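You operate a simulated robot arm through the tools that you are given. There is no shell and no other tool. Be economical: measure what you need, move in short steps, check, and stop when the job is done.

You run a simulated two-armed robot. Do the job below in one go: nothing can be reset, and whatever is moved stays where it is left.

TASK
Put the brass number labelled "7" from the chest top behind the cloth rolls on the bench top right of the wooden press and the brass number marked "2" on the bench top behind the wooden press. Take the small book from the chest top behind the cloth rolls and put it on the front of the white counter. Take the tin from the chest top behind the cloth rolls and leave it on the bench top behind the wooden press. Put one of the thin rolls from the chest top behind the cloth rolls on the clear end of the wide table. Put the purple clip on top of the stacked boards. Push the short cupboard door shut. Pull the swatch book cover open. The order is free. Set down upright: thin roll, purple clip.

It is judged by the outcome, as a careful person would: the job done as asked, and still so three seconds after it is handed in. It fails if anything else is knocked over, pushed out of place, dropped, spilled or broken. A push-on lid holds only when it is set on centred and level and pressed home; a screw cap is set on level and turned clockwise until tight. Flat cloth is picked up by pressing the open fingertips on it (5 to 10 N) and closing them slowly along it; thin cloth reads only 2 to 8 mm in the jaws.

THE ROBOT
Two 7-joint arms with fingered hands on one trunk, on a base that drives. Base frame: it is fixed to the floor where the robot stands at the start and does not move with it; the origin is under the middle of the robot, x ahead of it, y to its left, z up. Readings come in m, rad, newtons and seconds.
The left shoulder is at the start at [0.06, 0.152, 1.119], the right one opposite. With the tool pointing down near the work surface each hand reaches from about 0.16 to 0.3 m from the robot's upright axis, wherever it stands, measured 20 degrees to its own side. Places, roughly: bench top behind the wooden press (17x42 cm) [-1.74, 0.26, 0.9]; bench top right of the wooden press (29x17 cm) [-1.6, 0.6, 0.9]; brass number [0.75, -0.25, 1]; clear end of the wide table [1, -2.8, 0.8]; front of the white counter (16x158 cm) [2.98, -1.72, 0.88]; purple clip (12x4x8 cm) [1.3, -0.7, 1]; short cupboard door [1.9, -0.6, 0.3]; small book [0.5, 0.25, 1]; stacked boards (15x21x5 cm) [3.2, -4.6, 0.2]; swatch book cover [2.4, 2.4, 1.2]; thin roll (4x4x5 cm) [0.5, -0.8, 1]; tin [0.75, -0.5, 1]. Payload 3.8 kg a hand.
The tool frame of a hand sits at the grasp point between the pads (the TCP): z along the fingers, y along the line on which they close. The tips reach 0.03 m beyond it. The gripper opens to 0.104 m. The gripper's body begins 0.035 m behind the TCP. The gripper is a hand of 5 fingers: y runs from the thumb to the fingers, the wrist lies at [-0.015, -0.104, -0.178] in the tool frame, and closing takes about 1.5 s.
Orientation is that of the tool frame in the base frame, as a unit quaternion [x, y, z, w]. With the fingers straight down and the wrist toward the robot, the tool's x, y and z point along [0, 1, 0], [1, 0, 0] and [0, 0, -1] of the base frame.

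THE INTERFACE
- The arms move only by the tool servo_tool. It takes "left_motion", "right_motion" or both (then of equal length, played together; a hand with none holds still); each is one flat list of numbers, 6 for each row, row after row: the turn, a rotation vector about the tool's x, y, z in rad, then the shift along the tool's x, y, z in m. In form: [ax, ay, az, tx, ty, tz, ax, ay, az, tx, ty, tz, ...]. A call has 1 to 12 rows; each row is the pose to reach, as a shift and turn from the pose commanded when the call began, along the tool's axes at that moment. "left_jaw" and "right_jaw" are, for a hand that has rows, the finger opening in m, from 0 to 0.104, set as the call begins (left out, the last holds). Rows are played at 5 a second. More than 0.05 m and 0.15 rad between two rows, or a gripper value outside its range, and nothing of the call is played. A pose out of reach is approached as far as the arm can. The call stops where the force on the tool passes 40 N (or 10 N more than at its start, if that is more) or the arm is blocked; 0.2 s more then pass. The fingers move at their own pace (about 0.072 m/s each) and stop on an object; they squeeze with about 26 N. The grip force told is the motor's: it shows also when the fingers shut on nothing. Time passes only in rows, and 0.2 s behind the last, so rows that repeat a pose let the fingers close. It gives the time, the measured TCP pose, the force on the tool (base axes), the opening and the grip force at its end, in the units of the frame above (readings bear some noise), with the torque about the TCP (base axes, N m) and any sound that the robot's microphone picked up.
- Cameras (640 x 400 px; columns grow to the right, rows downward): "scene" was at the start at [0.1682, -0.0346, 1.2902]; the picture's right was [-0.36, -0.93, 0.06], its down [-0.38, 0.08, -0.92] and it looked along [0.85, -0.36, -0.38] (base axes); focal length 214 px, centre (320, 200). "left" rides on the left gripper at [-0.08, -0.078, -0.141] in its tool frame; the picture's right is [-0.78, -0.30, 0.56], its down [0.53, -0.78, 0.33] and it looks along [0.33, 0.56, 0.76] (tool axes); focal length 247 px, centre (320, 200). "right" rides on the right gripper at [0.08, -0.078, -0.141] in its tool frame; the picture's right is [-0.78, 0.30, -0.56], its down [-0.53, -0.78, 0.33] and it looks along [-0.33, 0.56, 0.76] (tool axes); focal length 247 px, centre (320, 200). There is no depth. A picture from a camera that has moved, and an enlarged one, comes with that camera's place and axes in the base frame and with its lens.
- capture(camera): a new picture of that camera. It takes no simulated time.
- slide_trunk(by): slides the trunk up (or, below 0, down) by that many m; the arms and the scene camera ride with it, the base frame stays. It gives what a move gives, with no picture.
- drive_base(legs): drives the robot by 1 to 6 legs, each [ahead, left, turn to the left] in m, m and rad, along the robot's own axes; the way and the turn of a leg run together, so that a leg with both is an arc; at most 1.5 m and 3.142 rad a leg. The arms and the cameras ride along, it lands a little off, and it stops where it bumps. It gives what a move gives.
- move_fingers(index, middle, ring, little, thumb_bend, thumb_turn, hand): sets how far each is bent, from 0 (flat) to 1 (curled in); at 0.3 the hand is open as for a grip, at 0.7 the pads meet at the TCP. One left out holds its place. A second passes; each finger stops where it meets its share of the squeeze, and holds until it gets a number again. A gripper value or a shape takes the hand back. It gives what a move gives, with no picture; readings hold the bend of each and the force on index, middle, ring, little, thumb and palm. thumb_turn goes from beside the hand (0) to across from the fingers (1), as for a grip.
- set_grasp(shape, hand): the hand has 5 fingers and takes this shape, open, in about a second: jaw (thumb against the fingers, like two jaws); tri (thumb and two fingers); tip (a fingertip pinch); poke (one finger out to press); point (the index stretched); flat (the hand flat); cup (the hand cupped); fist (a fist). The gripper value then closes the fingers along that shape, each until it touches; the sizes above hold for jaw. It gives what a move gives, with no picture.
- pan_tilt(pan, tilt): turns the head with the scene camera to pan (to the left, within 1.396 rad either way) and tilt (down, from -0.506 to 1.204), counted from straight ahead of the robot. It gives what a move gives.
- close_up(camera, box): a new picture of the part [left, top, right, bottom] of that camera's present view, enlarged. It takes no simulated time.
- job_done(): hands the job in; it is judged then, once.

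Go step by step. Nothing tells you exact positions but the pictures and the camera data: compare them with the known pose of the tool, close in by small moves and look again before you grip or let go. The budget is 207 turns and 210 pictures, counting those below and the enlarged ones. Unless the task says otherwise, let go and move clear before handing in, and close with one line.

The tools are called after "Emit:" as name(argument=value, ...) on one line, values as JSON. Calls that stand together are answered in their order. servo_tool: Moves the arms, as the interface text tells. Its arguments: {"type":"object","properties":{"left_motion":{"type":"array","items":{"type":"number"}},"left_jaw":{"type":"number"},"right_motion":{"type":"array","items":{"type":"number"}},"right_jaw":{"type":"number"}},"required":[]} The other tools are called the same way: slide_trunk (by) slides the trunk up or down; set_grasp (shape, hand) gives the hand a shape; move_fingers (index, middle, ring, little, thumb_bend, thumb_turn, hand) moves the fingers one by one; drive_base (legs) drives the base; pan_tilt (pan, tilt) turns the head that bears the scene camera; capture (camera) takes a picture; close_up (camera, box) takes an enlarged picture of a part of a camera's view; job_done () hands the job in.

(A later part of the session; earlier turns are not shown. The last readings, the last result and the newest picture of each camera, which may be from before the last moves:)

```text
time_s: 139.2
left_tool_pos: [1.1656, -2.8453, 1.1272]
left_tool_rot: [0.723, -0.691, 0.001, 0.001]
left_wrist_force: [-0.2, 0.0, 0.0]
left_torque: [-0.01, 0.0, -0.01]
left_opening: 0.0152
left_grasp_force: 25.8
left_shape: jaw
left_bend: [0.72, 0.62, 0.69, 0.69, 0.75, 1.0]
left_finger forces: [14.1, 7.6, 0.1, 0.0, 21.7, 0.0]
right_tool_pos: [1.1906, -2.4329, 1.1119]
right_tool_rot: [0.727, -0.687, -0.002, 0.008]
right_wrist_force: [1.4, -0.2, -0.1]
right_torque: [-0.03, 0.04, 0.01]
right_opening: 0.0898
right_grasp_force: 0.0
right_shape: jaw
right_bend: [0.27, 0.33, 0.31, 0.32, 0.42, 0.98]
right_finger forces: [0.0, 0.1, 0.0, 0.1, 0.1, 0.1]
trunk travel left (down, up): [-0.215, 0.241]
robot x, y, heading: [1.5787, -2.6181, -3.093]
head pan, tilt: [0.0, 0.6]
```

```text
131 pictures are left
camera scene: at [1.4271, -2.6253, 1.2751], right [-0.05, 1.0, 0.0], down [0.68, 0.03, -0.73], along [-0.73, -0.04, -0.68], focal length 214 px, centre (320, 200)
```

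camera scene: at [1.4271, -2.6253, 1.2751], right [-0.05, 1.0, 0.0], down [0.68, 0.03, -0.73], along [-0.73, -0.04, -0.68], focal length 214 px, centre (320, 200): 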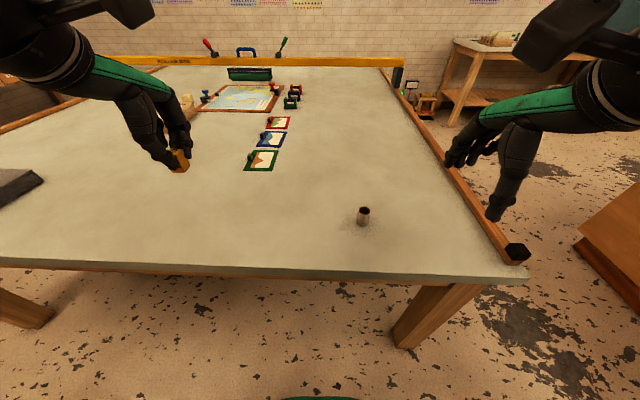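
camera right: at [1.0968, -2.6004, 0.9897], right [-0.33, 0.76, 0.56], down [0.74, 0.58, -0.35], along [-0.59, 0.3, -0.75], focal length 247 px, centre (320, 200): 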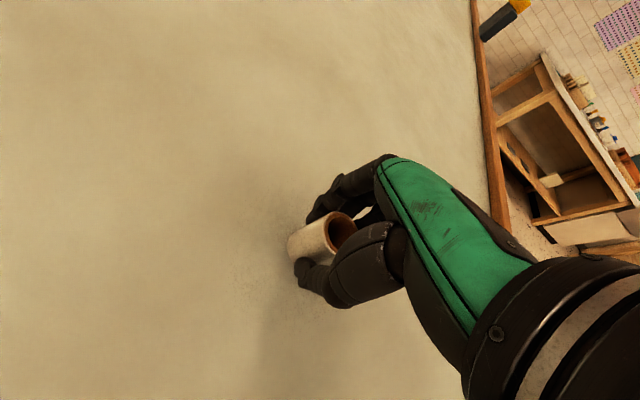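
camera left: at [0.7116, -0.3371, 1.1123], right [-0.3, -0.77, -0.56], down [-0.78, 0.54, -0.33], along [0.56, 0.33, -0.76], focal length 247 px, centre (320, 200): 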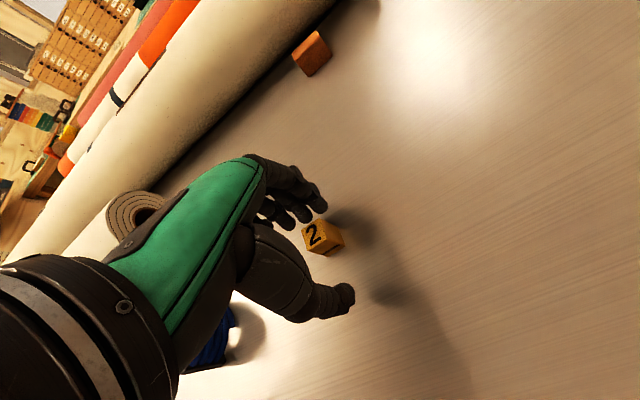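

The white roll stands upright on the clear end. Next I go to the right end of the chest to pick the purple clip with the free right hand.

Emit:
drive_base(legs=[[-0.1, 0, 0], [0, 0, -1.62], [1.15, 0, 0]])

Emit:
pan_tilt(pan=0.0, tilt=0.4)

Emit:
capture(camera="scene")

```text
time_s: 149.8
left_tool_pos: [1.5642, -1.0242, 1.1257]
left_tool_rot: [0.037, 0.999, 0.0, 0.0]
left_wrist_force: [-0.6, -0.1, -1.1]
left_torque: [-0.01, 0.02, -0.01]
left_opening: 0.015
left_grasp_force: 26.3
left_shape: jaw
left_bend: [0.72, 0.62, 0.69, 0.69, 0.75, 1.0]
left_finger forces: [14.2, 7.3, 0.1, 0.0, 21.5, 0.0]
right_tool_pos: [1.9725, -1.0972, 1.1113]
right_tool_rot: [0.031, 0.999, 0.007, -0.002]
right_wrist_force: [-0.2, -0.5, -0.8]
right_torque: [0.01, -0.02, 0.0]
right_opening: 0.0897
right_grasp_force: 0.0
right_shape: jaw
right_bend: [0.27, 0.33, 0.31, 0.32, 0.42, 0.98]
right_finger forces: [0.1, 0.0, 0.1, 0.1, 0.1, 0.0]
trunk travel left (down, up): [-0.215, 0.241]
robot x, y, heading: [1.7385, -1.4612, 1.499]
head pan, tilt: [0.0, 0.6]
```

```text
time_s: 150.5
left_tool_pos: [1.5645, -1.023, 1.1247]
left_tool_rot: [0.037, 0.999, 0.001, 0.0]
left_wrist_force: [0.1, 0.1, -1.3]
left_torque: [-0.01, 0.0, 0.01]
left_opening: 0.0152
left_grasp_force: 25.7
left_shape: jaw
left_bend: [0.72, 0.62, 0.69, 0.69, 0.75, 1.0]
left_finger forces: [14.1, 7.4, 0.0, 0.0, 21.5, 0.1]
right_tool_pos: [1.9726, -1.0973, 1.1116]
right_tool_rot: [0.031, 1.0, 0.008, -0.002]
right_wrist_force: [0.0, -0.5, 0.7]
right_torque: [0.01, 0.0, 0.01]
right_opening: 0.0899
right_grasp_force: 0.0
right_shape: jaw
right_bend: [0.27, 0.33, 0.31, 0.32, 0.42, 0.98]
right_finger forces: [0.0, 0.0, 0.1, 0.0, 0.0, 0.0]
trunk travel left (down, up): [-0.215, 0.241]
robot x, y, heading: [1.7403, -1.4625, 1.497]
head pan, tilt: [0.0, 0.4]
```

```text
130 pictures are left
camera scene: at [1.7548, -1.3006, 1.2922], right [1.0, -0.07, 0.0], down [-0.04, -0.52, -0.85], along [0.06, 0.85, -0.53], focal length 214 px, centre (320, 200)
```

scene: 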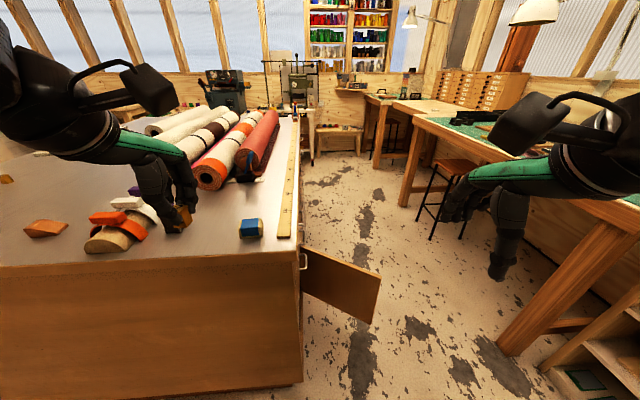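

From here I see the short cupboard door ajar on the chest's far face, and the clips at its near corner. I look closer at both.

Emit:
pan_tilt(pan=0.0, tilt=0.75)

Emit:
capture(camera="scene")

Emit:
close_up(camera="scene", box=[240, 100, 440, 300])

Emit:
capture(camera="right")

Emit:
capture(camera="left")

```text
time_s: 151.3
left_tool_pos: [1.5658, -1.0237, 1.1261]
left_tool_rot: [0.036, 0.999, 0.001, 0.001]
left_wrist_force: [-0.5, 0.7, 0.0]
left_torque: [-0.02, 0.0, 0.0]
left_opening: 0.015
left_grasp_force: 25.9
left_shape: jaw
left_bend: [0.72, 0.62, 0.69, 0.69, 0.75, 1.0]
left_finger forces: [14.0, 7.4, 0.0, 0.0, 21.5, 0.0]
right_tool_pos: [1.9726, -1.0963, 1.1117]
right_tool_rot: [0.031, 0.999, 0.008, -0.002]
right_wrist_force: [0.0, 0.9, -0.9]
right_torque: [0.03, -0.03, -0.01]
right_opening: 0.0897
right_grasp_force: 0.0
right_shape: jaw
right_bend: [0.27, 0.33, 0.31, 0.32, 0.42, 0.98]
right_finger forces: [0.0, 0.1, 0.0, 0.0, 0.0, 0.0]
trunk travel left (down, up): [-0.215, 0.241]
robot x, y, heading: [1.7403, -1.4655, 1.497]
head pan, tilt: [0.0, 0.75]
```

```text
129 pictures are left
camera scene: at [1.7538, -1.3152, 1.2631], right [1.0, -0.07, 0.0], down [-0.06, -0.78, -0.62], along [0.04, 0.62, -0.79], focal length 214 px, centre (320, 200)
```

scene: 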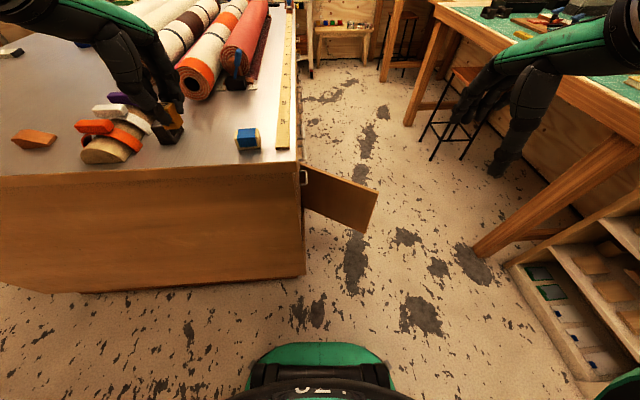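

```text
2.00 times, centred on (340, 200) of scene
camera zoom: at [1.7538, -1.3152, 1.2631], right [1.0, -0.07, 0.0], down [-0.06, -0.78, -0.62], along [0.04, 0.62, -0.79], focal length 429 px, centre (280, 200)
```

zoom: 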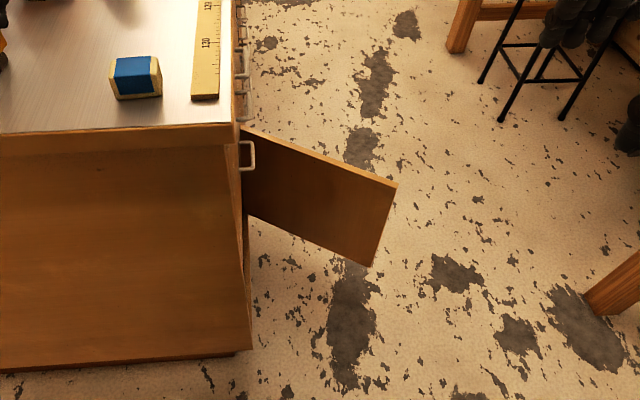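

```text
127 pictures are left
camera right: at [1.8897, -1.1695, 1.2526], right [0.8, 0.24, 0.56], down [0.48, -0.8, -0.35], along [0.37, 0.55, -0.75], focal length 247 px, centre (320, 200)
```

right: 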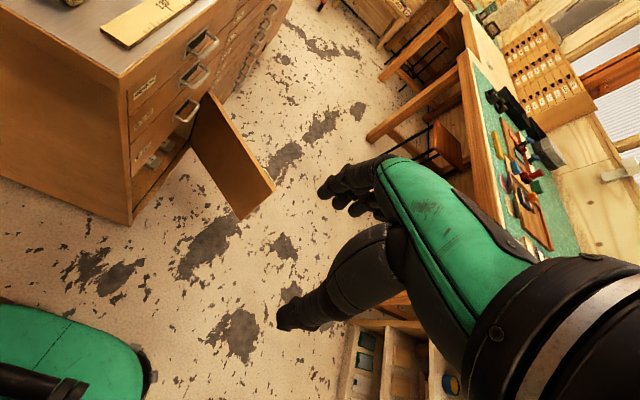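

```text
126 pictures are left
camera left: at [1.6383, -1.1075, 1.2669], right [0.75, -0.35, -0.56], down [-0.59, -0.74, -0.33], along [-0.29, 0.58, -0.76], focal length 247 px, centre (320, 200)
```

left: 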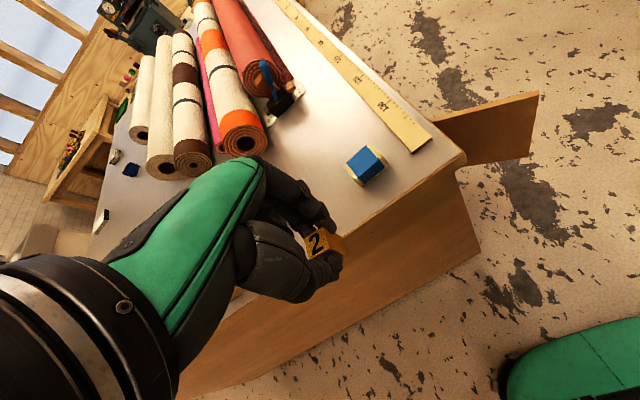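

The door is hinged at about (1.73, -0.6) with its free edge near (2.03, -0.75), so I must hook it from its far side and swing it toward the near corner. I move up to the chest end, raise/retract the left hand with the 2, and lower the trunk.

Emit:
drive_base(legs=[[0.16, -0.08, 0.07]])

Emit:
servo_tool(left_motion=[0, 0, 0, 0, -0.02, -0.04, 0, 0, 0, 0, -0.04, -0.08, 0, 0, 0, 0, -0.06, -0.12, 0, 0, 0, 0, -0.08, -0.16], right_motion=[0, 0, 0, 0, 0.03, 0, 0, 0, 0, 0, 0.06, 0, 0, 0, 0, 0, 0.09, 0, 0, 0, 0, 0, 0.12, 0], right_jaw=0.0)

Emit:
slide_trunk(by=-0.2)

Emit:
capture(camera="right")

Emit:
capture(camera="scene")

```text
time_s: 152.9
left_tool_pos: [1.6176, -0.8764, 1.1251]
left_tool_rot: [0.0, 1.0, 0.0, 0.0]
left_wrist_force: [-0.2, 0.1, -0.9]
left_torque: [0.02, 0.01, -0.01]
left_opening: 0.0151
left_grasp_force: 26.0
left_shape: jaw
left_bend: [0.72, 0.62, 0.69, 0.69, 0.75, 1.0]
left_finger forces: [14.1, 7.3, 0.1, 0.0, 21.5, 0.0]
right_tool_pos: [2.0305, -0.9202, 1.1123]
right_tool_rot: [-0.004, 1.0, 0.007, -0.002]
right_wrist_force: [0.2, -0.2, -0.1]
right_torque: [-0.01, 0.01, -0.01]
right_opening: 0.0899
right_grasp_force: 0.0
right_shape: jaw
right_bend: [0.27, 0.33, 0.31, 0.32, 0.42, 0.98]
right_finger forces: [0.0, 0.1, 0.1, 0.0, 0.0, 0.0]
trunk travel left (down, up): [-0.215, 0.241]
robot x, y, heading: [1.8263, -1.3051, 1.566]
head pan, tilt: [0.0, 0.75]
```

```text
time_s: 153.9
left_tool_pos: [1.6189, -0.955, 1.2866]
left_tool_rot: [0.001, 1.0, 0.0, -0.001]
left_wrist_force: [-0.4, -0.2, -0.5]
left_torque: [-0.01, -0.01, 0.0]
left_opening: 0.0152
left_grasp_force: 25.9
left_shape: jaw
left_bend: [0.72, 0.62, 0.69, 0.69, 0.75, 1.0]
left_finger forces: [14.1, 7.3, 0.0, 0.0, 21.3, 0.0]
right_tool_pos: [2.0297, -0.8015, 1.1142]
right_tool_rot: [-0.005, 1.0, 0.008, -0.003]
right_wrist_force: [0.0, 1.0, -0.3]
right_torque: [-0.01, 0.01, -0.03]
right_opening: 0.0
right_grasp_force: 23.1
right_shape: jaw
right_bend: [0.7, 0.7, 0.7, 0.7, 0.47, 1.0]
right_finger forces: [0.0, 0.0, 0.0, 0.0, 0.0, 0.1]
trunk travel left (down, up): [-0.215, 0.241]
robot x, y, heading: [1.825, -1.3009, 1.566]
head pan, tilt: [0.0, 0.75]
```

```text
time_s: 156.0
left_tool_pos: [1.6183, -0.9095, 1.0405]
left_tool_rot: [0.001, 0.998, -0.057, 0.0]
left_wrist_force: [-0.4, 0.2, -0.6]
left_torque: [0.04, 0.01, -0.03]
left_opening: 0.0151
left_grasp_force: 25.9
left_shape: jaw
left_bend: [0.72, 0.62, 0.69, 0.69, 0.75, 1.0]
left_finger forces: [14.1, 7.4, 0.0, 0.0, 21.4, 0.0]
right_tool_pos: [2.0285, -0.7994, 0.9133]
right_tool_rot: [-0.004, 1.0, 0.009, -0.002]
right_wrist_force: [0.1, 0.0, -0.6]
right_torque: [0.03, -0.04, 0.0]
right_opening: 0.0002
right_grasp_force: 26.1
right_shape: jaw
right_bend: [0.7, 0.7, 0.7, 0.7, 0.48, 1.0]
right_finger forces: [0.1, 0.0, 0.0, 0.0, 0.0, 0.1]
trunk travel left (down, up): [-0.015, 0.441]
robot x, y, heading: [1.8277, -1.3017, 1.57]
head pan, tilt: [0.0, 0.75]
```

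```text
125 pictures are left
camera right: at [1.9516, -0.8785, 1.0553], right [0.78, 0.29, 0.56], down [0.54, -0.77, -0.35], along [0.33, 0.57, -0.75], focal length 247 px, centre (320, 200)
```

right: 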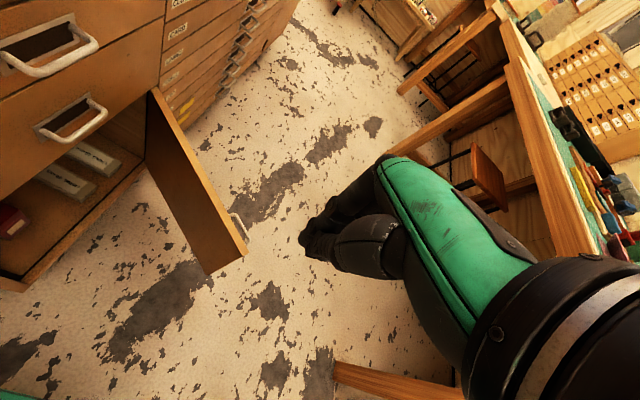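

```text
124 pictures are left
camera scene: at [1.8276, -1.0241, 0.9774], right [1.0, 0.0, 0.0], down [0.0, -0.95, -0.31], along [0.0, 0.31, -0.95], focal length 214 px, centre (320, 200)
```

scene: 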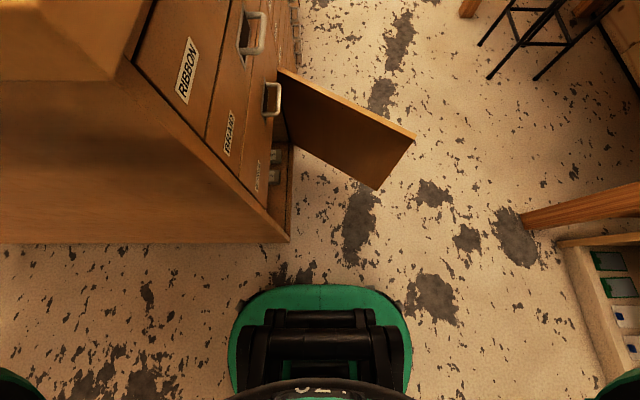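

With better views the door runs from hinge (1.71, -0.475) to free edge (2.07, -0.695), z 0.1–0.5. I shift the base to the right so the right hand can reach over behind it.

Emit:
drive_base(legs=[[0, -0.18, 0], [0.13, 0, 0]])

Emit:
servo_tool(right_motion=[0, 0, 0, 0.02, 0.03, 0.02, 0, 0, 0, 0.04, 0.06, 0.04, 0, 0, 0, 0.06, 0.09, 0.06, 0, 0, 0, 0.08, 0.12, 0.08, 0, 0, 0, 0.1, 0.14, 0.11, 0, 0, 0, 0.12, 0.15, 0.14, 0, 0, 0, 0.14, 0.16, 0.17, 0, 0, 0, 0.16, 0.17, 0.2])

Emit:
capture(camera="scene")

Emit:
capture(camera="right")

```text
time_s: 158.4
left_tool_pos: [1.799, -0.7794, 1.0404]
left_tool_rot: [-0.001, 0.998, -0.058, 0.0]
left_wrist_force: [0.2, -0.9, -1.2]
left_torque: [0.0, 0.01, 0.02]
left_opening: 0.0152
left_grasp_force: 26.4
left_shape: jaw
left_bend: [0.72, 0.62, 0.69, 0.69, 0.75, 1.0]
left_finger forces: [14.2, 7.5, 0.0, 0.0, 21.5, 0.0]
right_tool_pos: [2.2086, -0.6692, 0.9128]
right_tool_rot: [-0.006, 1.0, 0.008, -0.003]
right_wrist_force: [0.2, 0.0, -0.3]
right_torque: [0.01, -0.01, 0.01]
right_opening: 0.0002
right_grasp_force: 25.4
right_shape: jaw
right_bend: [0.7, 0.7, 0.7, 0.7, 0.48, 1.0]
right_finger forces: [0.1, 0.0, 0.1, 0.0, 0.1, 0.1]
trunk travel left (down, up): [-0.015, 0.441]
robot x, y, heading: [2.0072, -1.1684, 1.57]
head pan, tilt: [0.0, 0.75]
```

```text
time_s: 160.2
left_tool_pos: [1.8003, -0.7801, 1.0392]
left_tool_rot: [-0.001, 0.998, -0.058, 0.0]
left_wrist_force: [-1.5, 0.3, -0.7]
left_torque: [0.01, -0.03, 0.01]
left_opening: 0.0149
left_grasp_force: 26.0
left_shape: jaw
left_bend: [0.72, 0.62, 0.69, 0.69, 0.75, 1.0]
left_finger forces: [14.2, 7.5, 0.0, 0.2, 21.5, 0.0]
right_tool_pos: [2.0576, -0.5017, 0.7251]
right_tool_rot: [-0.006, 1.0, 0.009, -0.002]
right_wrist_force: [-0.3, -0.2, 0.3]
right_torque: [-0.04, -0.01, -0.01]
right_opening: 0.0
right_grasp_force: 25.6
right_shape: jaw
right_bend: [0.7, 0.7, 0.7, 0.7, 0.48, 1.0]
right_finger forces: [0.1, 0.0, 0.1, 0.0, 0.1, 0.1]
right hand out of reach, approached as far as the arm can: row 8
trunk travel left (down, up): [-0.015, 0.441]
robot x, y, heading: [2.0096, -1.1728, 1.575]
head pan, tilt: [0.0, 0.75]
```

```text
123 pictures are left
camera scene: at [2.0095, -0.8941, 0.9768], right [1.0, 0.0, 0.0], down [0.0, -0.95, -0.31], along [0.0, 0.31, -0.95], focal length 214 px, centre (320, 200)
```

scene: 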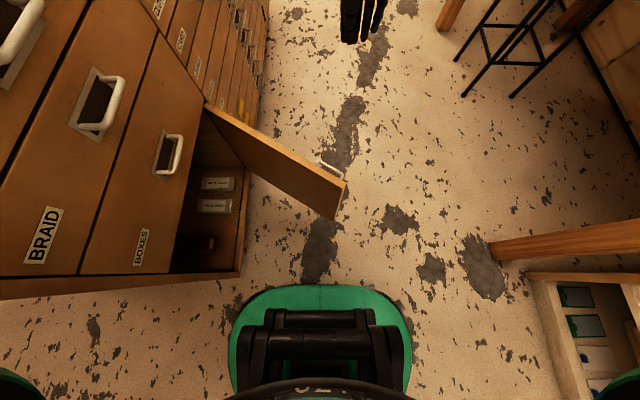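

```text
122 pictures are left
camera right: at [1.9806, -0.5813, 0.8647], right [0.78, 0.29, 0.56], down [0.54, -0.77, -0.35], along [0.33, 0.57, -0.75], focal length 247 px, centre (320, 200)
```

right: 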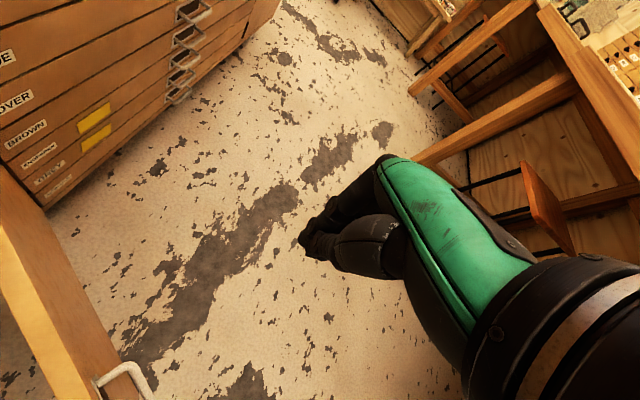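

The door is clearly visible now with its handle near the free edge. I lower the hand behind it.

Emit:
servo_tool(right_motion=[0, 0, 0, 0.0, -0.005, 0.04, 0, 0, 0, 0.0, -0.015, 0.08, 0, 0, 0, 0.0, -0.025, 0.12, 0, 0, 0, 0.0, -0.035, 0.16, 0, 0, 0, 0.0, -0.045, 0.2, 0, 0, 0, 0, -0.055, 0.24, 0, 0, 0, 0, -0.06, 0.27])

Emit:
capture(camera="scene")

Emit:
capture(camera="right")

```text
time_s: 161.8
left_tool_pos: [1.7996, -0.7809, 1.0383]
left_tool_rot: [-0.001, 0.998, -0.057, 0.001]
left_wrist_force: [0.7, 0.5, -0.7]
left_torque: [0.01, 0.04, -0.04]
left_opening: 0.0151
left_grasp_force: 25.6
left_shape: jaw
left_bend: [0.72, 0.62, 0.69, 0.69, 0.75, 1.0]
left_finger forces: [14.2, 7.4, 0.0, 0.0, 21.4, 0.0]
right_tool_pos: [2.0959, -0.5721, 0.4854]
right_tool_rot: [-0.007, 1.0, 0.008, -0.003]
right_wrist_force: [0.2, 0.5, -0.3]
right_torque: [0.01, 0.01, -0.01]
right_opening: 0.0001
right_grasp_force: 26.1
right_shape: jaw
right_bend: [0.7, 0.7, 0.7, 0.7, 0.48, 1.0]
right_finger forces: [0.0, 0.0, 0.0, 0.1, 0.0, 0.0]
right hand out of reach, approached as far as the arm can: row 4, 5, 6, 7
trunk travel left (down, up): [-0.015, 0.441]
robot x, y, heading: [2.0102, -1.1726, 1.578]
head pan, tilt: [0.0, 0.75]
```

```text
121 pictures are left
camera scene: at [2.0092, -0.8947, 0.9769], right [1.0, 0.0, 0.0], down [0.0, -0.95, -0.31], along [0.0, 0.31, -0.95], focal length 214 px, centre (320, 200)
```

scene: 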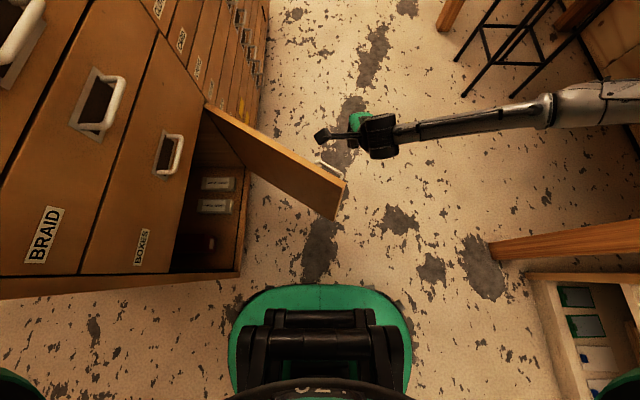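

```text
120 pictures are left
camera right: at [2.019, -0.6502, 0.6268], right [0.78, 0.3, 0.56], down [0.54, -0.76, -0.35], along [0.32, 0.57, -0.75], focal length 247 px, centre (320, 200)
```

right: 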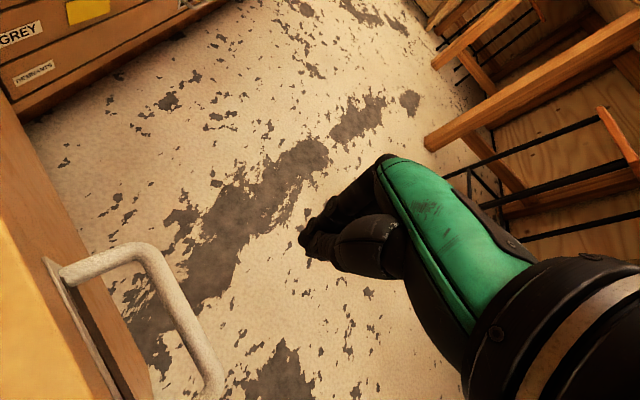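

The hand is behind the door top. I sweep it back toward me along the door's arc to swing the door partly closed.

Emit:
servo_tool(right_motion=[0, 0, 0, 0.036, -0.028, 0.02, 0, 0, 0, 0.056, -0.053, 0.035, 0, 0, 0, 0.076, -0.0875, 0.042, 0, 0, 0, 0.096, -0.122, 0.045, 0, 0, 0, 0.13, -0.156, 0.045, 0, 0, 0, 0.163, -0.19, 0.045])

Emit:
capture(camera="scene")

Emit:
capture(camera="right")

```text
time_s: 163.2
left_tool_pos: [1.7995, -0.7803, 1.0404]
left_tool_rot: [-0.001, 0.998, -0.058, 0.001]
left_wrist_force: [0.5, -0.7, -1.2]
left_torque: [0.0, -0.02, 0.0]
left_opening: 0.0149
left_grasp_force: 25.9
left_shape: jaw
left_bend: [0.72, 0.62, 0.69, 0.69, 0.75, 1.0]
left_finger forces: [14.2, 7.5, 0.0, 0.1, 21.5, 0.0]
right_tool_pos: [2.0674, -0.7293, 0.5188]
right_tool_rot: [-0.007, 1.0, 0.008, -0.003]
right_wrist_force: [-0.3, -0.3, 0.1]
right_torque: [-0.01, -0.01, -0.01]
right_opening: 0.0001
right_grasp_force: 26.3
right_shape: jaw
right_bend: [0.7, 0.7, 0.7, 0.7, 0.48, 1.0]
right_finger forces: [0.0, 0.0, 0.1, 0.0, 0.0, 0.0]
right hand out of reach, approached as far as the arm can: row 1, 2, 3, 4, 5, 6
trunk travel left (down, up): [-0.015, 0.441]
robot x, y, heading: [2.0089, -1.1729, 1.573]
head pan, tilt: [0.0, 0.75]
```

```text
119 pictures are left
camera scene: at [2.0091, -0.8948, 0.977], right [1.0, 0.0, 0.0], down [0.0, -0.95, -0.31], along [0.0, 0.31, -0.95], focal length 214 px, centre (320, 200)
```

scene: 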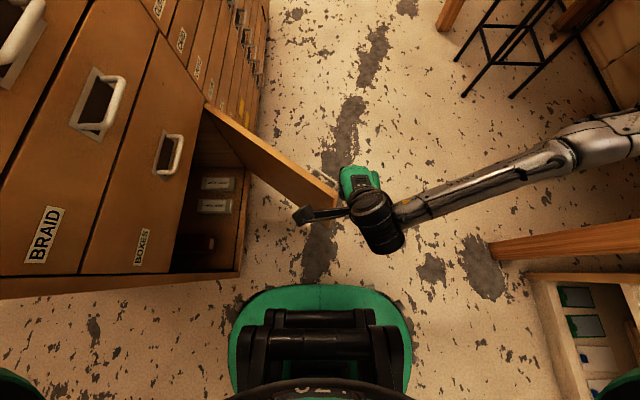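

```text
118 pictures are left
camera right: at [1.9902, -0.8082, 0.6606], right [0.78, 0.3, 0.56], down [0.54, -0.76, -0.35], along [0.32, 0.57, -0.75], focal length 247 px, centre (320, 200)
```

right: 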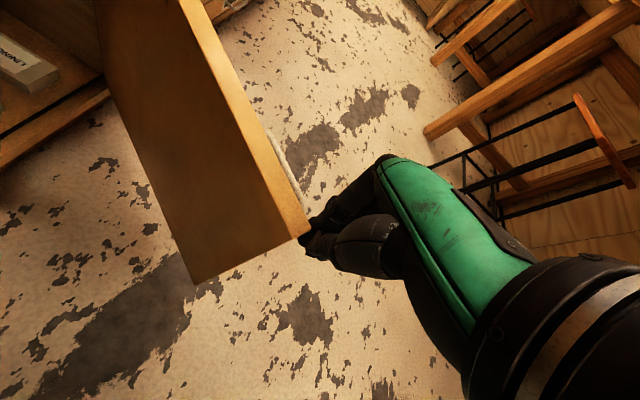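

The arm can't go further left at this height, but turning the base left carries the hand along just the arc I need. I set the hand firmly behind the door and turn.

Emit:
servo_tool(right_motion=[0, 0, 0, 0.0, 0.03, 0.01, 0, 0, 0, 0.0, 0.06, 0.02, 0, 0, 0, 0.0, 0.085, 0.03])

Emit:
drive_base(legs=[[0, 0, 0.3]])

Emit:
capture(camera="scene")

Emit:
capture(camera="right")

```text
time_s: 164.0
left_tool_pos: [1.7983, -0.7804, 1.0405]
left_tool_rot: [0.0, 0.998, -0.057, 0.0]
left_wrist_force: [0.7, -0.2, -0.6]
left_torque: [0.0, 0.01, 0.0]
left_opening: 0.0151
left_grasp_force: 25.7
left_shape: jaw
left_bend: [0.72, 0.62, 0.69, 0.69, 0.75, 1.0]
left_finger forces: [14.2, 7.6, 0.1, 0.0, 21.5, 0.0]
right_tool_pos: [2.0754, -0.6448, 0.4942]
right_tool_rot: [-0.007, 1.0, 0.008, -0.002]
right_wrist_force: [-1.0, -0.2, -0.6]
right_torque: [0.0, 0.02, -0.02]
right_opening: 0.0002
right_grasp_force: 26.4
right_shape: jaw
right_bend: [0.7, 0.7, 0.7, 0.7, 0.48, 1.0]
right_finger forces: [0.0, 0.0, 0.0, 0.0, 0.0, 0.1]
right hand out of reach, approached as far as the arm can: row 2, 3
trunk travel left (down, up): [-0.015, 0.441]
robot x, y, heading: [2.0092, -1.1723, 1.572]
head pan, tilt: [0.0, 0.75]
```

```text
time_s: 165.4
left_tool_pos: [1.6931, -0.8606, 1.039]
left_tool_rot: [-0.149, 0.987, -0.057, 0.009]
left_wrist_force: [-0.1, -0.3, -1.0]
left_torque: [0.0, -0.01, -0.03]
left_opening: 0.0151
left_grasp_force: 26.6
left_shape: jaw
left_bend: [0.72, 0.62, 0.69, 0.69, 0.75, 1.0]
left_finger forces: [14.1, 7.5, 0.0, 0.0, 21.5, 0.0]
right_tool_pos: [1.9165, -0.6491, 0.4935]
right_tool_rot: [-0.157, 0.988, 0.007, -0.004]
right_wrist_force: [-0.3, 0.5, 0.1]
right_torque: [-0.02, 0.01, -0.02]
right_opening: 0.0
right_grasp_force: 25.8
right_shape: jaw
right_bend: [0.7, 0.7, 0.7, 0.7, 0.48, 1.0]
right_finger forces: [0.1, 0.0, 0.0, 0.0, 0.1, 0.0]
trunk travel left (down, up): [-0.015, 0.441]
robot x, y, heading: [2.0088, -1.1682, 1.875]
head pan, tilt: [0.0, 0.75]
```

```text
117 pictures are left
camera scene: at [1.9274, -0.9074, 0.977], right [0.95, 0.3, 0.0], down [0.28, -0.91, -0.31], along [-0.09, 0.3, -0.95], focal length 214 px, centre (320, 200)
```

scene: 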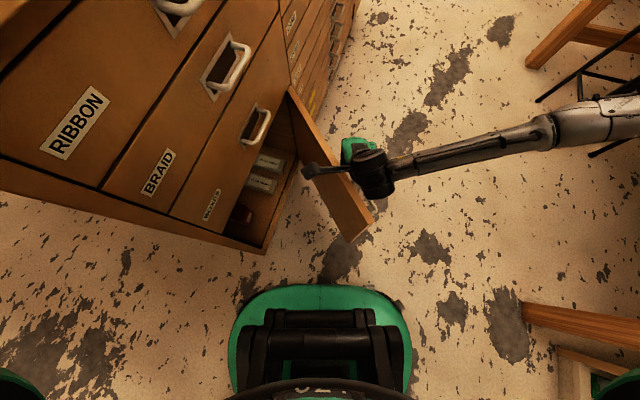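

```text
116 pictures are left
camera right: at [1.8675, -0.7474, 0.6348], right [0.65, 0.51, 0.56], down [0.74, -0.57, -0.35], along [0.14, 0.64, -0.75], focal length 247 px, centre (320, 200)
```

right: 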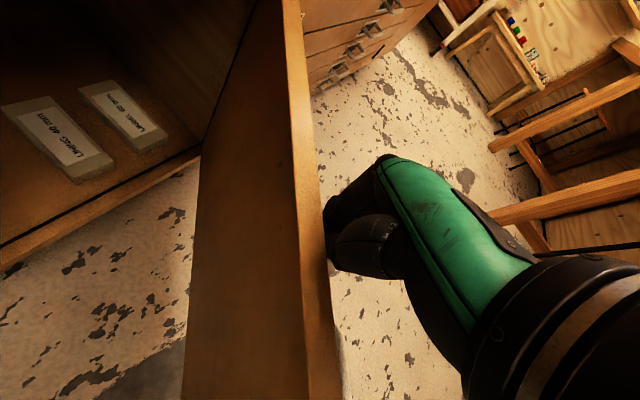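

The door has swung to ~39° and the hand rests on its outer face. I continue turning.

Emit:
drive_base(legs=[[0, 0, 0.22]])

Emit:
capture(camera="scene")

Emit:
capture(camera="right")

```text
time_s: 166.6
left_tool_pos: [1.632, -0.9388, 1.0398]
left_tool_rot: [-0.26, 0.964, -0.056, 0.015]
left_wrist_force: [-0.5, -0.4, -0.5]
left_torque: [0.08, 0.01, 0.0]
left_opening: 0.015
left_grasp_force: 26.5
left_shape: jaw
left_bend: [0.72, 0.62, 0.69, 0.69, 0.75, 1.0]
left_finger forces: [14.1, 7.5, 0.0, 0.0, 21.4, 0.0]
right_tool_pos: [1.8024, -0.683, 0.4947]
right_tool_rot: [-0.264, 0.964, 0.007, -0.005]
right_wrist_force: [-0.1, 0.0, -0.7]
right_torque: [-0.03, -0.02, 0.0]
right_opening: 0.0
right_grasp_force: 25.7
right_shape: jaw
right_bend: [0.7, 0.7, 0.7, 0.7, 0.48, 1.0]
right_finger forces: [0.0, 0.0, 0.0, 0.0, 0.0, 0.0]
trunk travel left (down, up): [-0.015, 0.441]
robot x, y, heading: [2.0109, -1.1724, 2.102]
head pan, tilt: [0.0, 0.75]
```

```text
115 pictures are left
camera scene: at [1.8707, -0.9323, 0.977], right [0.86, 0.5, 0.0], down [0.48, -0.82, -0.31], along [-0.16, 0.27, -0.95], focal length 214 px, centre (320, 200)
```

scene: 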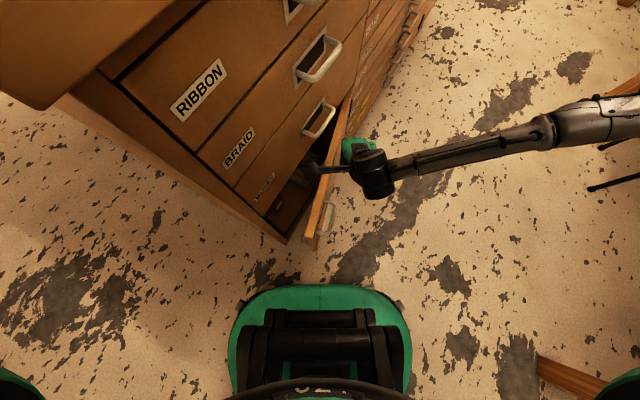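

```text
114 pictures are left
camera right: at [1.7772, -0.7897, 0.6348], right [0.52, 0.65, 0.56], down [0.85, -0.39, -0.35], along [-0.01, 0.66, -0.75], focal length 247 px, centre (320, 200)
```

right: 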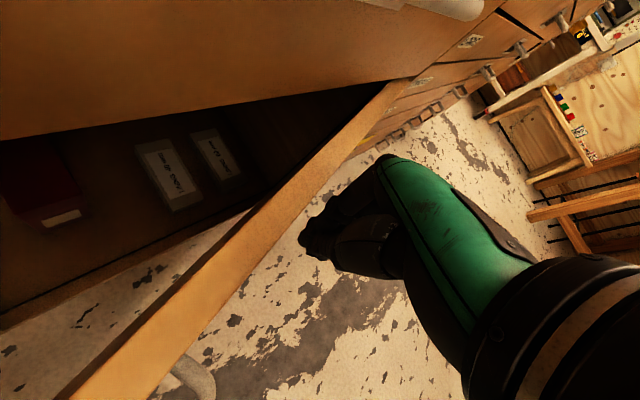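

Nearly shut, but the wrist camera bracket would meet the drawers above. I back out, turn to face the chest's far face squarely and finish the push head-on.

Emit:
drive_base(legs=[[-0.35, 0, 0], [0, 0, 1.04], [-0.22, 0, 0]])

Emit:
pan_tilt(pan=-0.6, tilt=0.3)

Emit:
capture(camera="scene")

```text
time_s: 172.7
left_tool_pos: [2.0045, -1.6674, 1.039]
left_tool_rot: [-0.696, 0.716, -0.042, 0.039]
left_wrist_force: [0.4, -0.1, -0.6]
left_torque: [-0.03, 0.07, -0.02]
left_opening: 0.0148
left_grasp_force: 25.8
left_shape: jaw
left_bend: [0.72, 0.62, 0.69, 0.69, 0.76, 1.0]
left_finger forces: [14.1, 7.4, 0.1, 0.1, 21.3, 0.1]
right_tool_pos: [1.8791, -1.3874, 0.4935]
right_tool_rot: [-0.701, 0.713, 0.004, -0.007]
right_wrist_force: [-0.1, 0.0, 0.2]
right_torque: [-0.02, 0.0, -0.03]
right_opening: 0.0001
right_grasp_force: 25.8
right_shape: jaw
right_bend: [0.7, 0.7, 0.7, 0.7, 0.48, 1.0]
right_finger forces: [0.0, 0.0, 0.0, 0.1, 0.0, 0.1]
trunk travel left (down, up): [-0.015, 0.441]
robot x, y, heading: [2.4019, -1.4714, 3.11]
head pan, tilt: [0.0, 0.75]
```

```text
time_s: 173.7
left_tool_pos: [2.0032, -1.6672, 1.0398]
left_tool_rot: [-0.696, 0.716, -0.041, 0.039]
left_wrist_force: [-0.3, 0.2, -0.5]
left_torque: [-0.01, 0.01, 0.02]
left_opening: 0.0153
left_grasp_force: 26.2
left_shape: jaw
left_bend: [0.72, 0.62, 0.69, 0.69, 0.76, 1.0]
left_finger forces: [14.1, 7.4, 0.0, 0.0, 21.4, 0.0]
right_tool_pos: [1.8783, -1.3878, 0.4941]
right_tool_rot: [-0.7, 0.714, 0.003, -0.008]
right_wrist_force: [-0.2, 0.5, 0.4]
right_torque: [-0.02, 0.0, 0.0]
right_opening: 0.0001
right_grasp_force: 26.2
right_shape: jaw
right_bend: [0.7, 0.7, 0.7, 0.7, 0.48, 1.0]
right_finger forces: [0.1, 0.0, 0.0, 0.0, 0.0, 0.1]
trunk travel left (down, up): [-0.015, 0.441]
robot x, y, heading: [2.401, -1.4734, 3.111]
head pan, tilt: [-0.6, 0.3]
```

```text
113 pictures are left
camera scene: at [2.1132, -1.4095, 1.0151], right [0.52, 0.81, 0.27], down [0.67, -0.19, -0.72], along [-0.53, 0.55, -0.64], focal length 214 px, centre (320, 200)
```

scene: 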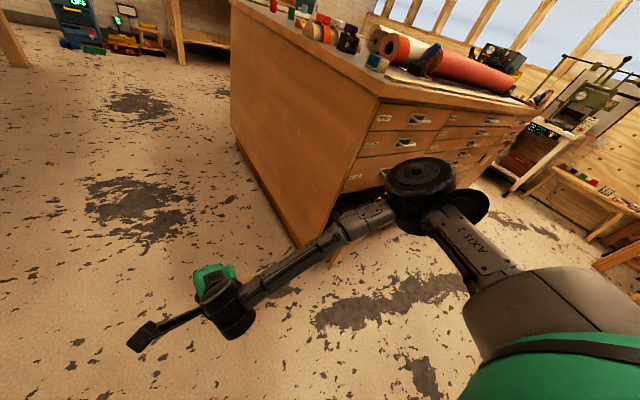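

Emit:
drive_base(legs=[[0, -0.58, 0.03]])

Emit:
pan_tilt(pan=0.0, tilt=0.5)

Emit:
capture(camera="scene")

Emit:
capture(camera="right")

```text
time_s: 177.0
left_tool_pos: [2.0189, -1.0956, 1.0396]
left_tool_rot: [-0.704, 0.708, -0.041, 0.041]
left_wrist_force: [0.2, 0.4, -1.1]
left_torque: [0.0, 0.03, -0.03]
left_opening: 0.015
left_grasp_force: 26.1
left_shape: jaw
left_bend: [0.72, 0.62, 0.69, 0.69, 0.76, 1.0]
left_finger forces: [14.1, 7.4, 0.0, 0.0, 21.2, 0.0]
right_tool_pos: [1.8867, -0.819, 0.4934]
right_tool_rot: [0.709, -0.705, -0.004, 0.008]
right_wrist_force: [-1.0, 1.2, 0.3]
right_torque: [-0.01, 0.02, 0.0]
right_opening: 0.0
right_grasp_force: 25.9
right_shape: jaw
right_bend: [0.7, 0.7, 0.7, 0.7, 0.48, 1.0]
right_finger forces: [0.0, 0.0, 0.1, 0.1, 0.1, 0.0]
trunk travel left (down, up): [-0.015, 0.441]
robot x, y, heading: [2.4109, -0.89, 3.138]
head pan, tilt: [-0.6, 0.3]
```

```text
time_s: 178.0
left_tool_pos: [2.0172, -1.0958, 1.0401]
left_tool_rot: [-0.704, 0.708, -0.041, 0.04]
left_wrist_force: [-0.1, 0.7, -0.6]
left_torque: [0.01, 0.0, 0.02]
left_opening: 0.0154
left_grasp_force: 25.5
left_shape: jaw
left_bend: [0.72, 0.62, 0.69, 0.69, 0.76, 1.0]
left_finger forces: [14.1, 7.3, 0.1, 0.0, 21.2, 0.0]
right_tool_pos: [1.8852, -0.8193, 0.4926]
right_tool_rot: [0.709, -0.705, -0.004, 0.008]
right_wrist_force: [0.2, -0.2, -0.1]
right_torque: [0.03, 0.0, 0.02]
right_opening: 0.0
right_grasp_force: 26.2
right_shape: jaw
right_bend: [0.7, 0.7, 0.7, 0.7, 0.48, 1.0]
right_finger forces: [0.1, 0.0, 0.1, 0.0, 0.0, 0.0]
trunk travel left (down, up): [-0.015, 0.441]
robot x, y, heading: [2.4111, -0.889, 3.138]
head pan, tilt: [0.0, 0.499]
```

```text
112 pictures are left
camera scene: at [2.1177, -0.8877, 0.9923], right [0.0, 1.0, 0.0], down [0.84, 0.0, -0.54], along [-0.54, 0.0, -0.84], focal length 214 px, centre (320, 200)
```

scene: 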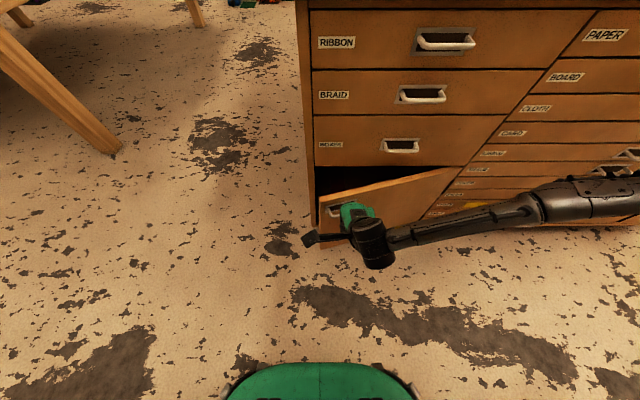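

```text
111 pictures are left
camera right: at [1.967, -0.8957, 0.6348], right [-0.29, 0.78, 0.56], down [0.77, 0.54, -0.35], along [-0.57, 0.33, -0.75], focal length 247 px, centre (320, 200)
```

right: 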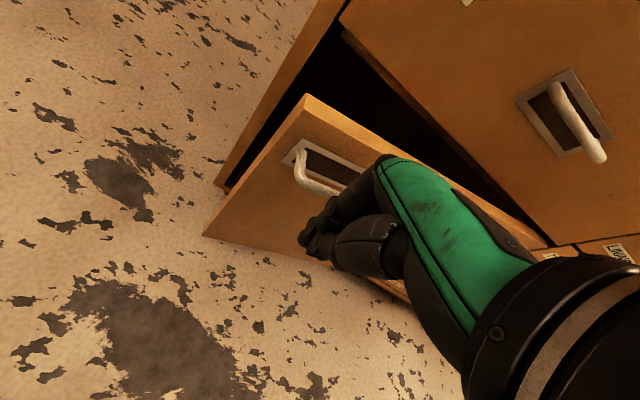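

The hand is squarely in front of the door. I push by driving forward in small steps.

Emit:
drive_base(legs=[[0.09, 0, 0]])

Emit:
capture(camera="right")

Emit:
close_up(camera="scene", box=[280, 100, 500, 280])

```text
time_s: 179.1
left_tool_pos: [1.9273, -1.0967, 1.0393]
left_tool_rot: [-0.704, 0.707, -0.042, 0.041]
left_wrist_force: [-0.4, 0.0, -1.2]
left_torque: [0.03, -0.02, 0.02]
left_opening: 0.015
left_grasp_force: 25.9
left_shape: jaw
left_bend: [0.72, 0.62, 0.69, 0.69, 0.76, 1.0]
left_finger forces: [14.2, 7.3, 0.1, 0.1, 21.3, 0.0]
right_tool_pos: [1.7935, -0.8194, 0.4937]
right_tool_rot: [0.709, -0.705, -0.003, 0.006]
right_wrist_force: [-0.7, 0.8, -0.5]
right_torque: [-0.02, -0.01, 0.02]
right_opening: 0.0
right_grasp_force: 26.2
right_shape: jaw
right_bend: [0.7, 0.7, 0.7, 0.7, 0.48, 1.0]
right_finger forces: [0.1, 0.1, 0.1, 0.1, 0.0, 0.0]
trunk travel left (down, up): [-0.015, 0.441]
robot x, y, heading: [2.3212, -0.8897, 3.141]
head pan, tilt: [0.0, 0.499]
```

```text
110 pictures are left
camera right: at [1.8752, -0.8956, 0.6342], right [-0.29, 0.78, 0.56], down [0.77, 0.54, -0.35], along [-0.57, 0.33, -0.76], focal length 247 px, centre (320, 200)
```

right: 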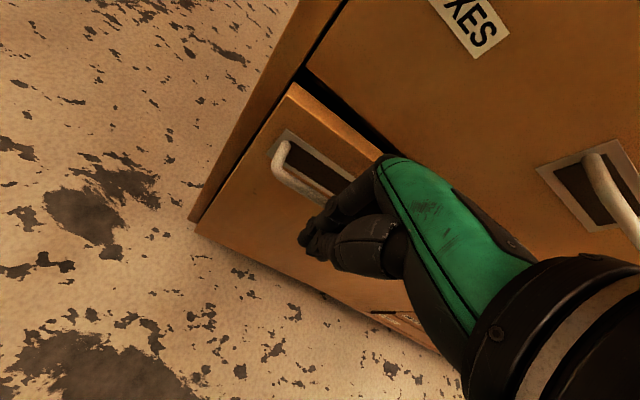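

```text
2.22 times, centred on (390, 190) of scene
camera zoom: at [2.0254, -0.8877, 0.9919], right [0.0, 1.0, 0.0], down [0.84, 0.0, -0.54], along [-0.54, 0.0, -0.84], focal length 477 px, centre (164, 222)
```

zoom: 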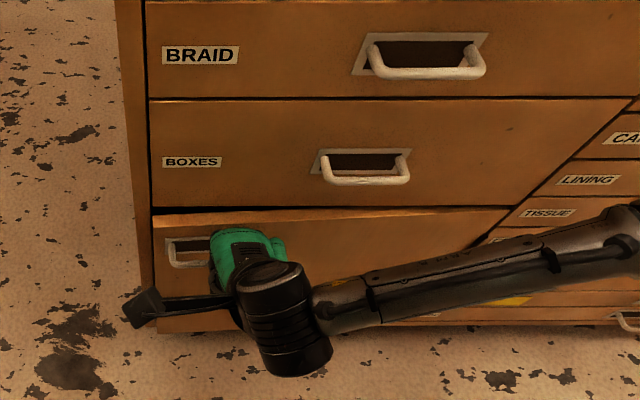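

Emit:
drive_base(legs=[[0.035, 0, 0]])

Emit:
capture(camera="right")

```text
time_s: 180.0
left_tool_pos: [1.8946, -1.0962, 1.0388]
left_tool_rot: [-0.705, 0.707, -0.04, 0.04]
left_wrist_force: [-0.4, -0.3, -0.6]
left_torque: [-0.01, -0.01, -0.01]
left_opening: 0.015
left_grasp_force: 26.2
left_shape: jaw
left_bend: [0.72, 0.62, 0.69, 0.69, 0.76, 1.0]
left_finger forces: [14.0, 7.4, 0.0, 0.1, 21.3, 0.1]
right_tool_pos: [1.7607, -0.8188, 0.4952]
right_tool_rot: [0.71, -0.704, -0.004, 0.008]
right_wrist_force: [9.8, 2.1, 9.6]
right_torque: [0.07, 0.08, -0.09]
right_opening: 0.0
right_grasp_force: 26.5
right_shape: jaw
right_bend: [0.7, 0.7, 0.7, 0.7, 0.5, 1.0]
right_finger forces: [6.2, 12.9, 0.0, 0.0, 0.0, 0.0]
trunk travel left (down, up): [-0.015, 0.441]
robot x, y, heading: [2.2849, -0.8885, 3.136]
head pan, tilt: [0.0, 0.499]
```

```text
108 pictures are left
camera right: at [1.8419, -0.8958, 0.6358], right [-0.29, 0.78, 0.56], down [0.77, 0.54, -0.35], along [-0.57, 0.32, -0.75], focal length 247 px, centre (320, 200)
```

right: 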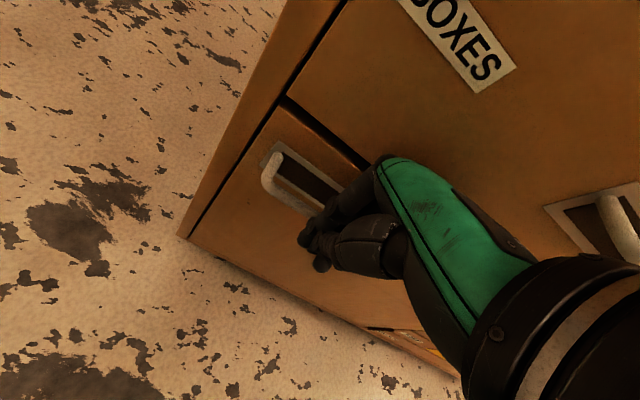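

Contact at 10 N, the door looks flush. One more gentle press, then back away and verify.

Emit:
servo_tool(right_motion=[0, 0, 0, 0, 0.004, 0, 0, 0, 0, 0, 0.008, 0, 0, 0, 0, 0, 0.012, 0])

Emit:
drive_base(legs=[[-0.15, 0, 0]])

Emit:
capture(camera="right")

Emit:
close_up(camera="scene", box=[280, 80, 500, 280])

```text
time_s: 180.9
left_tool_pos: [1.8973, -1.0942, 1.0416]
left_tool_rot: [-0.704, 0.708, -0.039, 0.04]
left_wrist_force: [0.0, 0.3, -0.6]
left_torque: [0.03, 0.03, -0.02]
left_opening: 0.0148
left_grasp_force: 25.9
left_shape: jaw
left_bend: [0.72, 0.62, 0.69, 0.69, 0.76, 1.0]
left_finger forces: [14.1, 7.4, 0.1, 0.0, 21.3, 0.0]
right_tool_pos: [1.7568, -0.8203, 0.4954]
right_tool_rot: [0.712, -0.702, 0.001, 0.006]
right_wrist_force: [19.6, 4.9, 17.8]
right_torque: [0.21, 0.04, -0.13]
right_opening: 0.0001
right_grasp_force: 25.9
right_shape: jaw
right_bend: [0.7, 0.7, 0.7, 0.7, 0.5, 1.0]
right_finger forces: [14.9, 19.8, 0.0, 0.1, 0.0, 0.0]
trunk travel left (down, up): [-0.015, 0.441]
robot x, y, heading: [2.2889, -0.8899, 3.134]
head pan, tilt: [0.0, 0.499]
stopped in row 3 (right hand): the force on the tool passed its limit at 41 N (the readings are from after the stop); the commanded pose is now the measured one
```

```text
time_s: 182.3
left_tool_pos: [2.0426, -1.0955, 1.0414]
left_tool_rot: [-0.703, 0.709, -0.041, 0.041]
left_wrist_force: [0.3, -0.1, 0.0]
left_torque: [0.0, 0.02, -0.02]
left_opening: 0.0152
left_grasp_force: 25.6
left_shape: jaw
left_bend: [0.72, 0.62, 0.69, 0.69, 0.76, 1.0]
left_finger forces: [14.2, 7.5, 0.0, 0.0, 21.5, 0.0]
right_tool_pos: [1.9037, -0.8198, 0.4949]
right_tool_rot: [0.711, -0.704, 0.0, 0.004]
right_wrist_force: [0.6, -0.2, 0.2]
right_torque: [-0.02, 0.01, 0.03]
right_opening: 0.0001
right_grasp_force: 25.6
right_shape: jaw
right_bend: [0.7, 0.7, 0.7, 0.7, 0.5, 1.0]
right_finger forces: [0.0, 0.0, 0.0, 0.0, 0.1, 0.0]
trunk travel left (down, up): [-0.015, 0.441]
robot x, y, heading: [2.437, -0.888, 3.135]
head pan, tilt: [0.0, 0.499]
```

```text
107 pictures are left
camera right: at [1.9847, -0.8952, 0.6356], right [-0.3, 0.78, 0.55], down [0.77, 0.54, -0.34], along [-0.56, 0.32, -0.76], focal length 247 px, centre (320, 200)
```

right: 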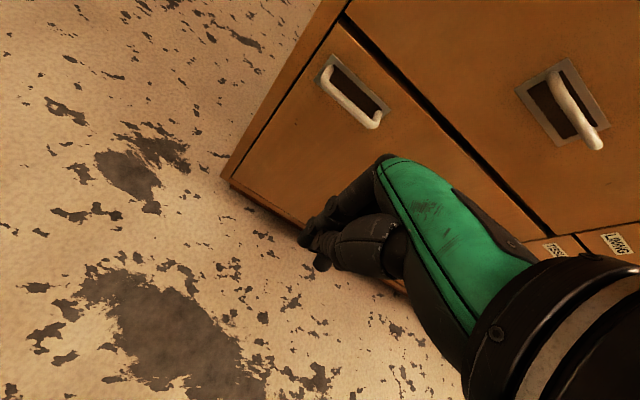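

```text
2.00 times, centred on (390, 180) of scene
camera zoom: at [2.143, -0.8873, 0.9926], right [0.01, 1.0, 0.0], down [0.84, -0.01, -0.54], along [-0.54, 0.0, -0.84], focal length 429 px, centre (180, 240)
```

zoom: 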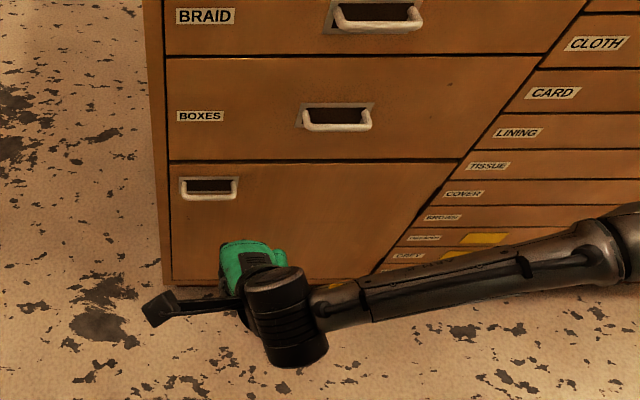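

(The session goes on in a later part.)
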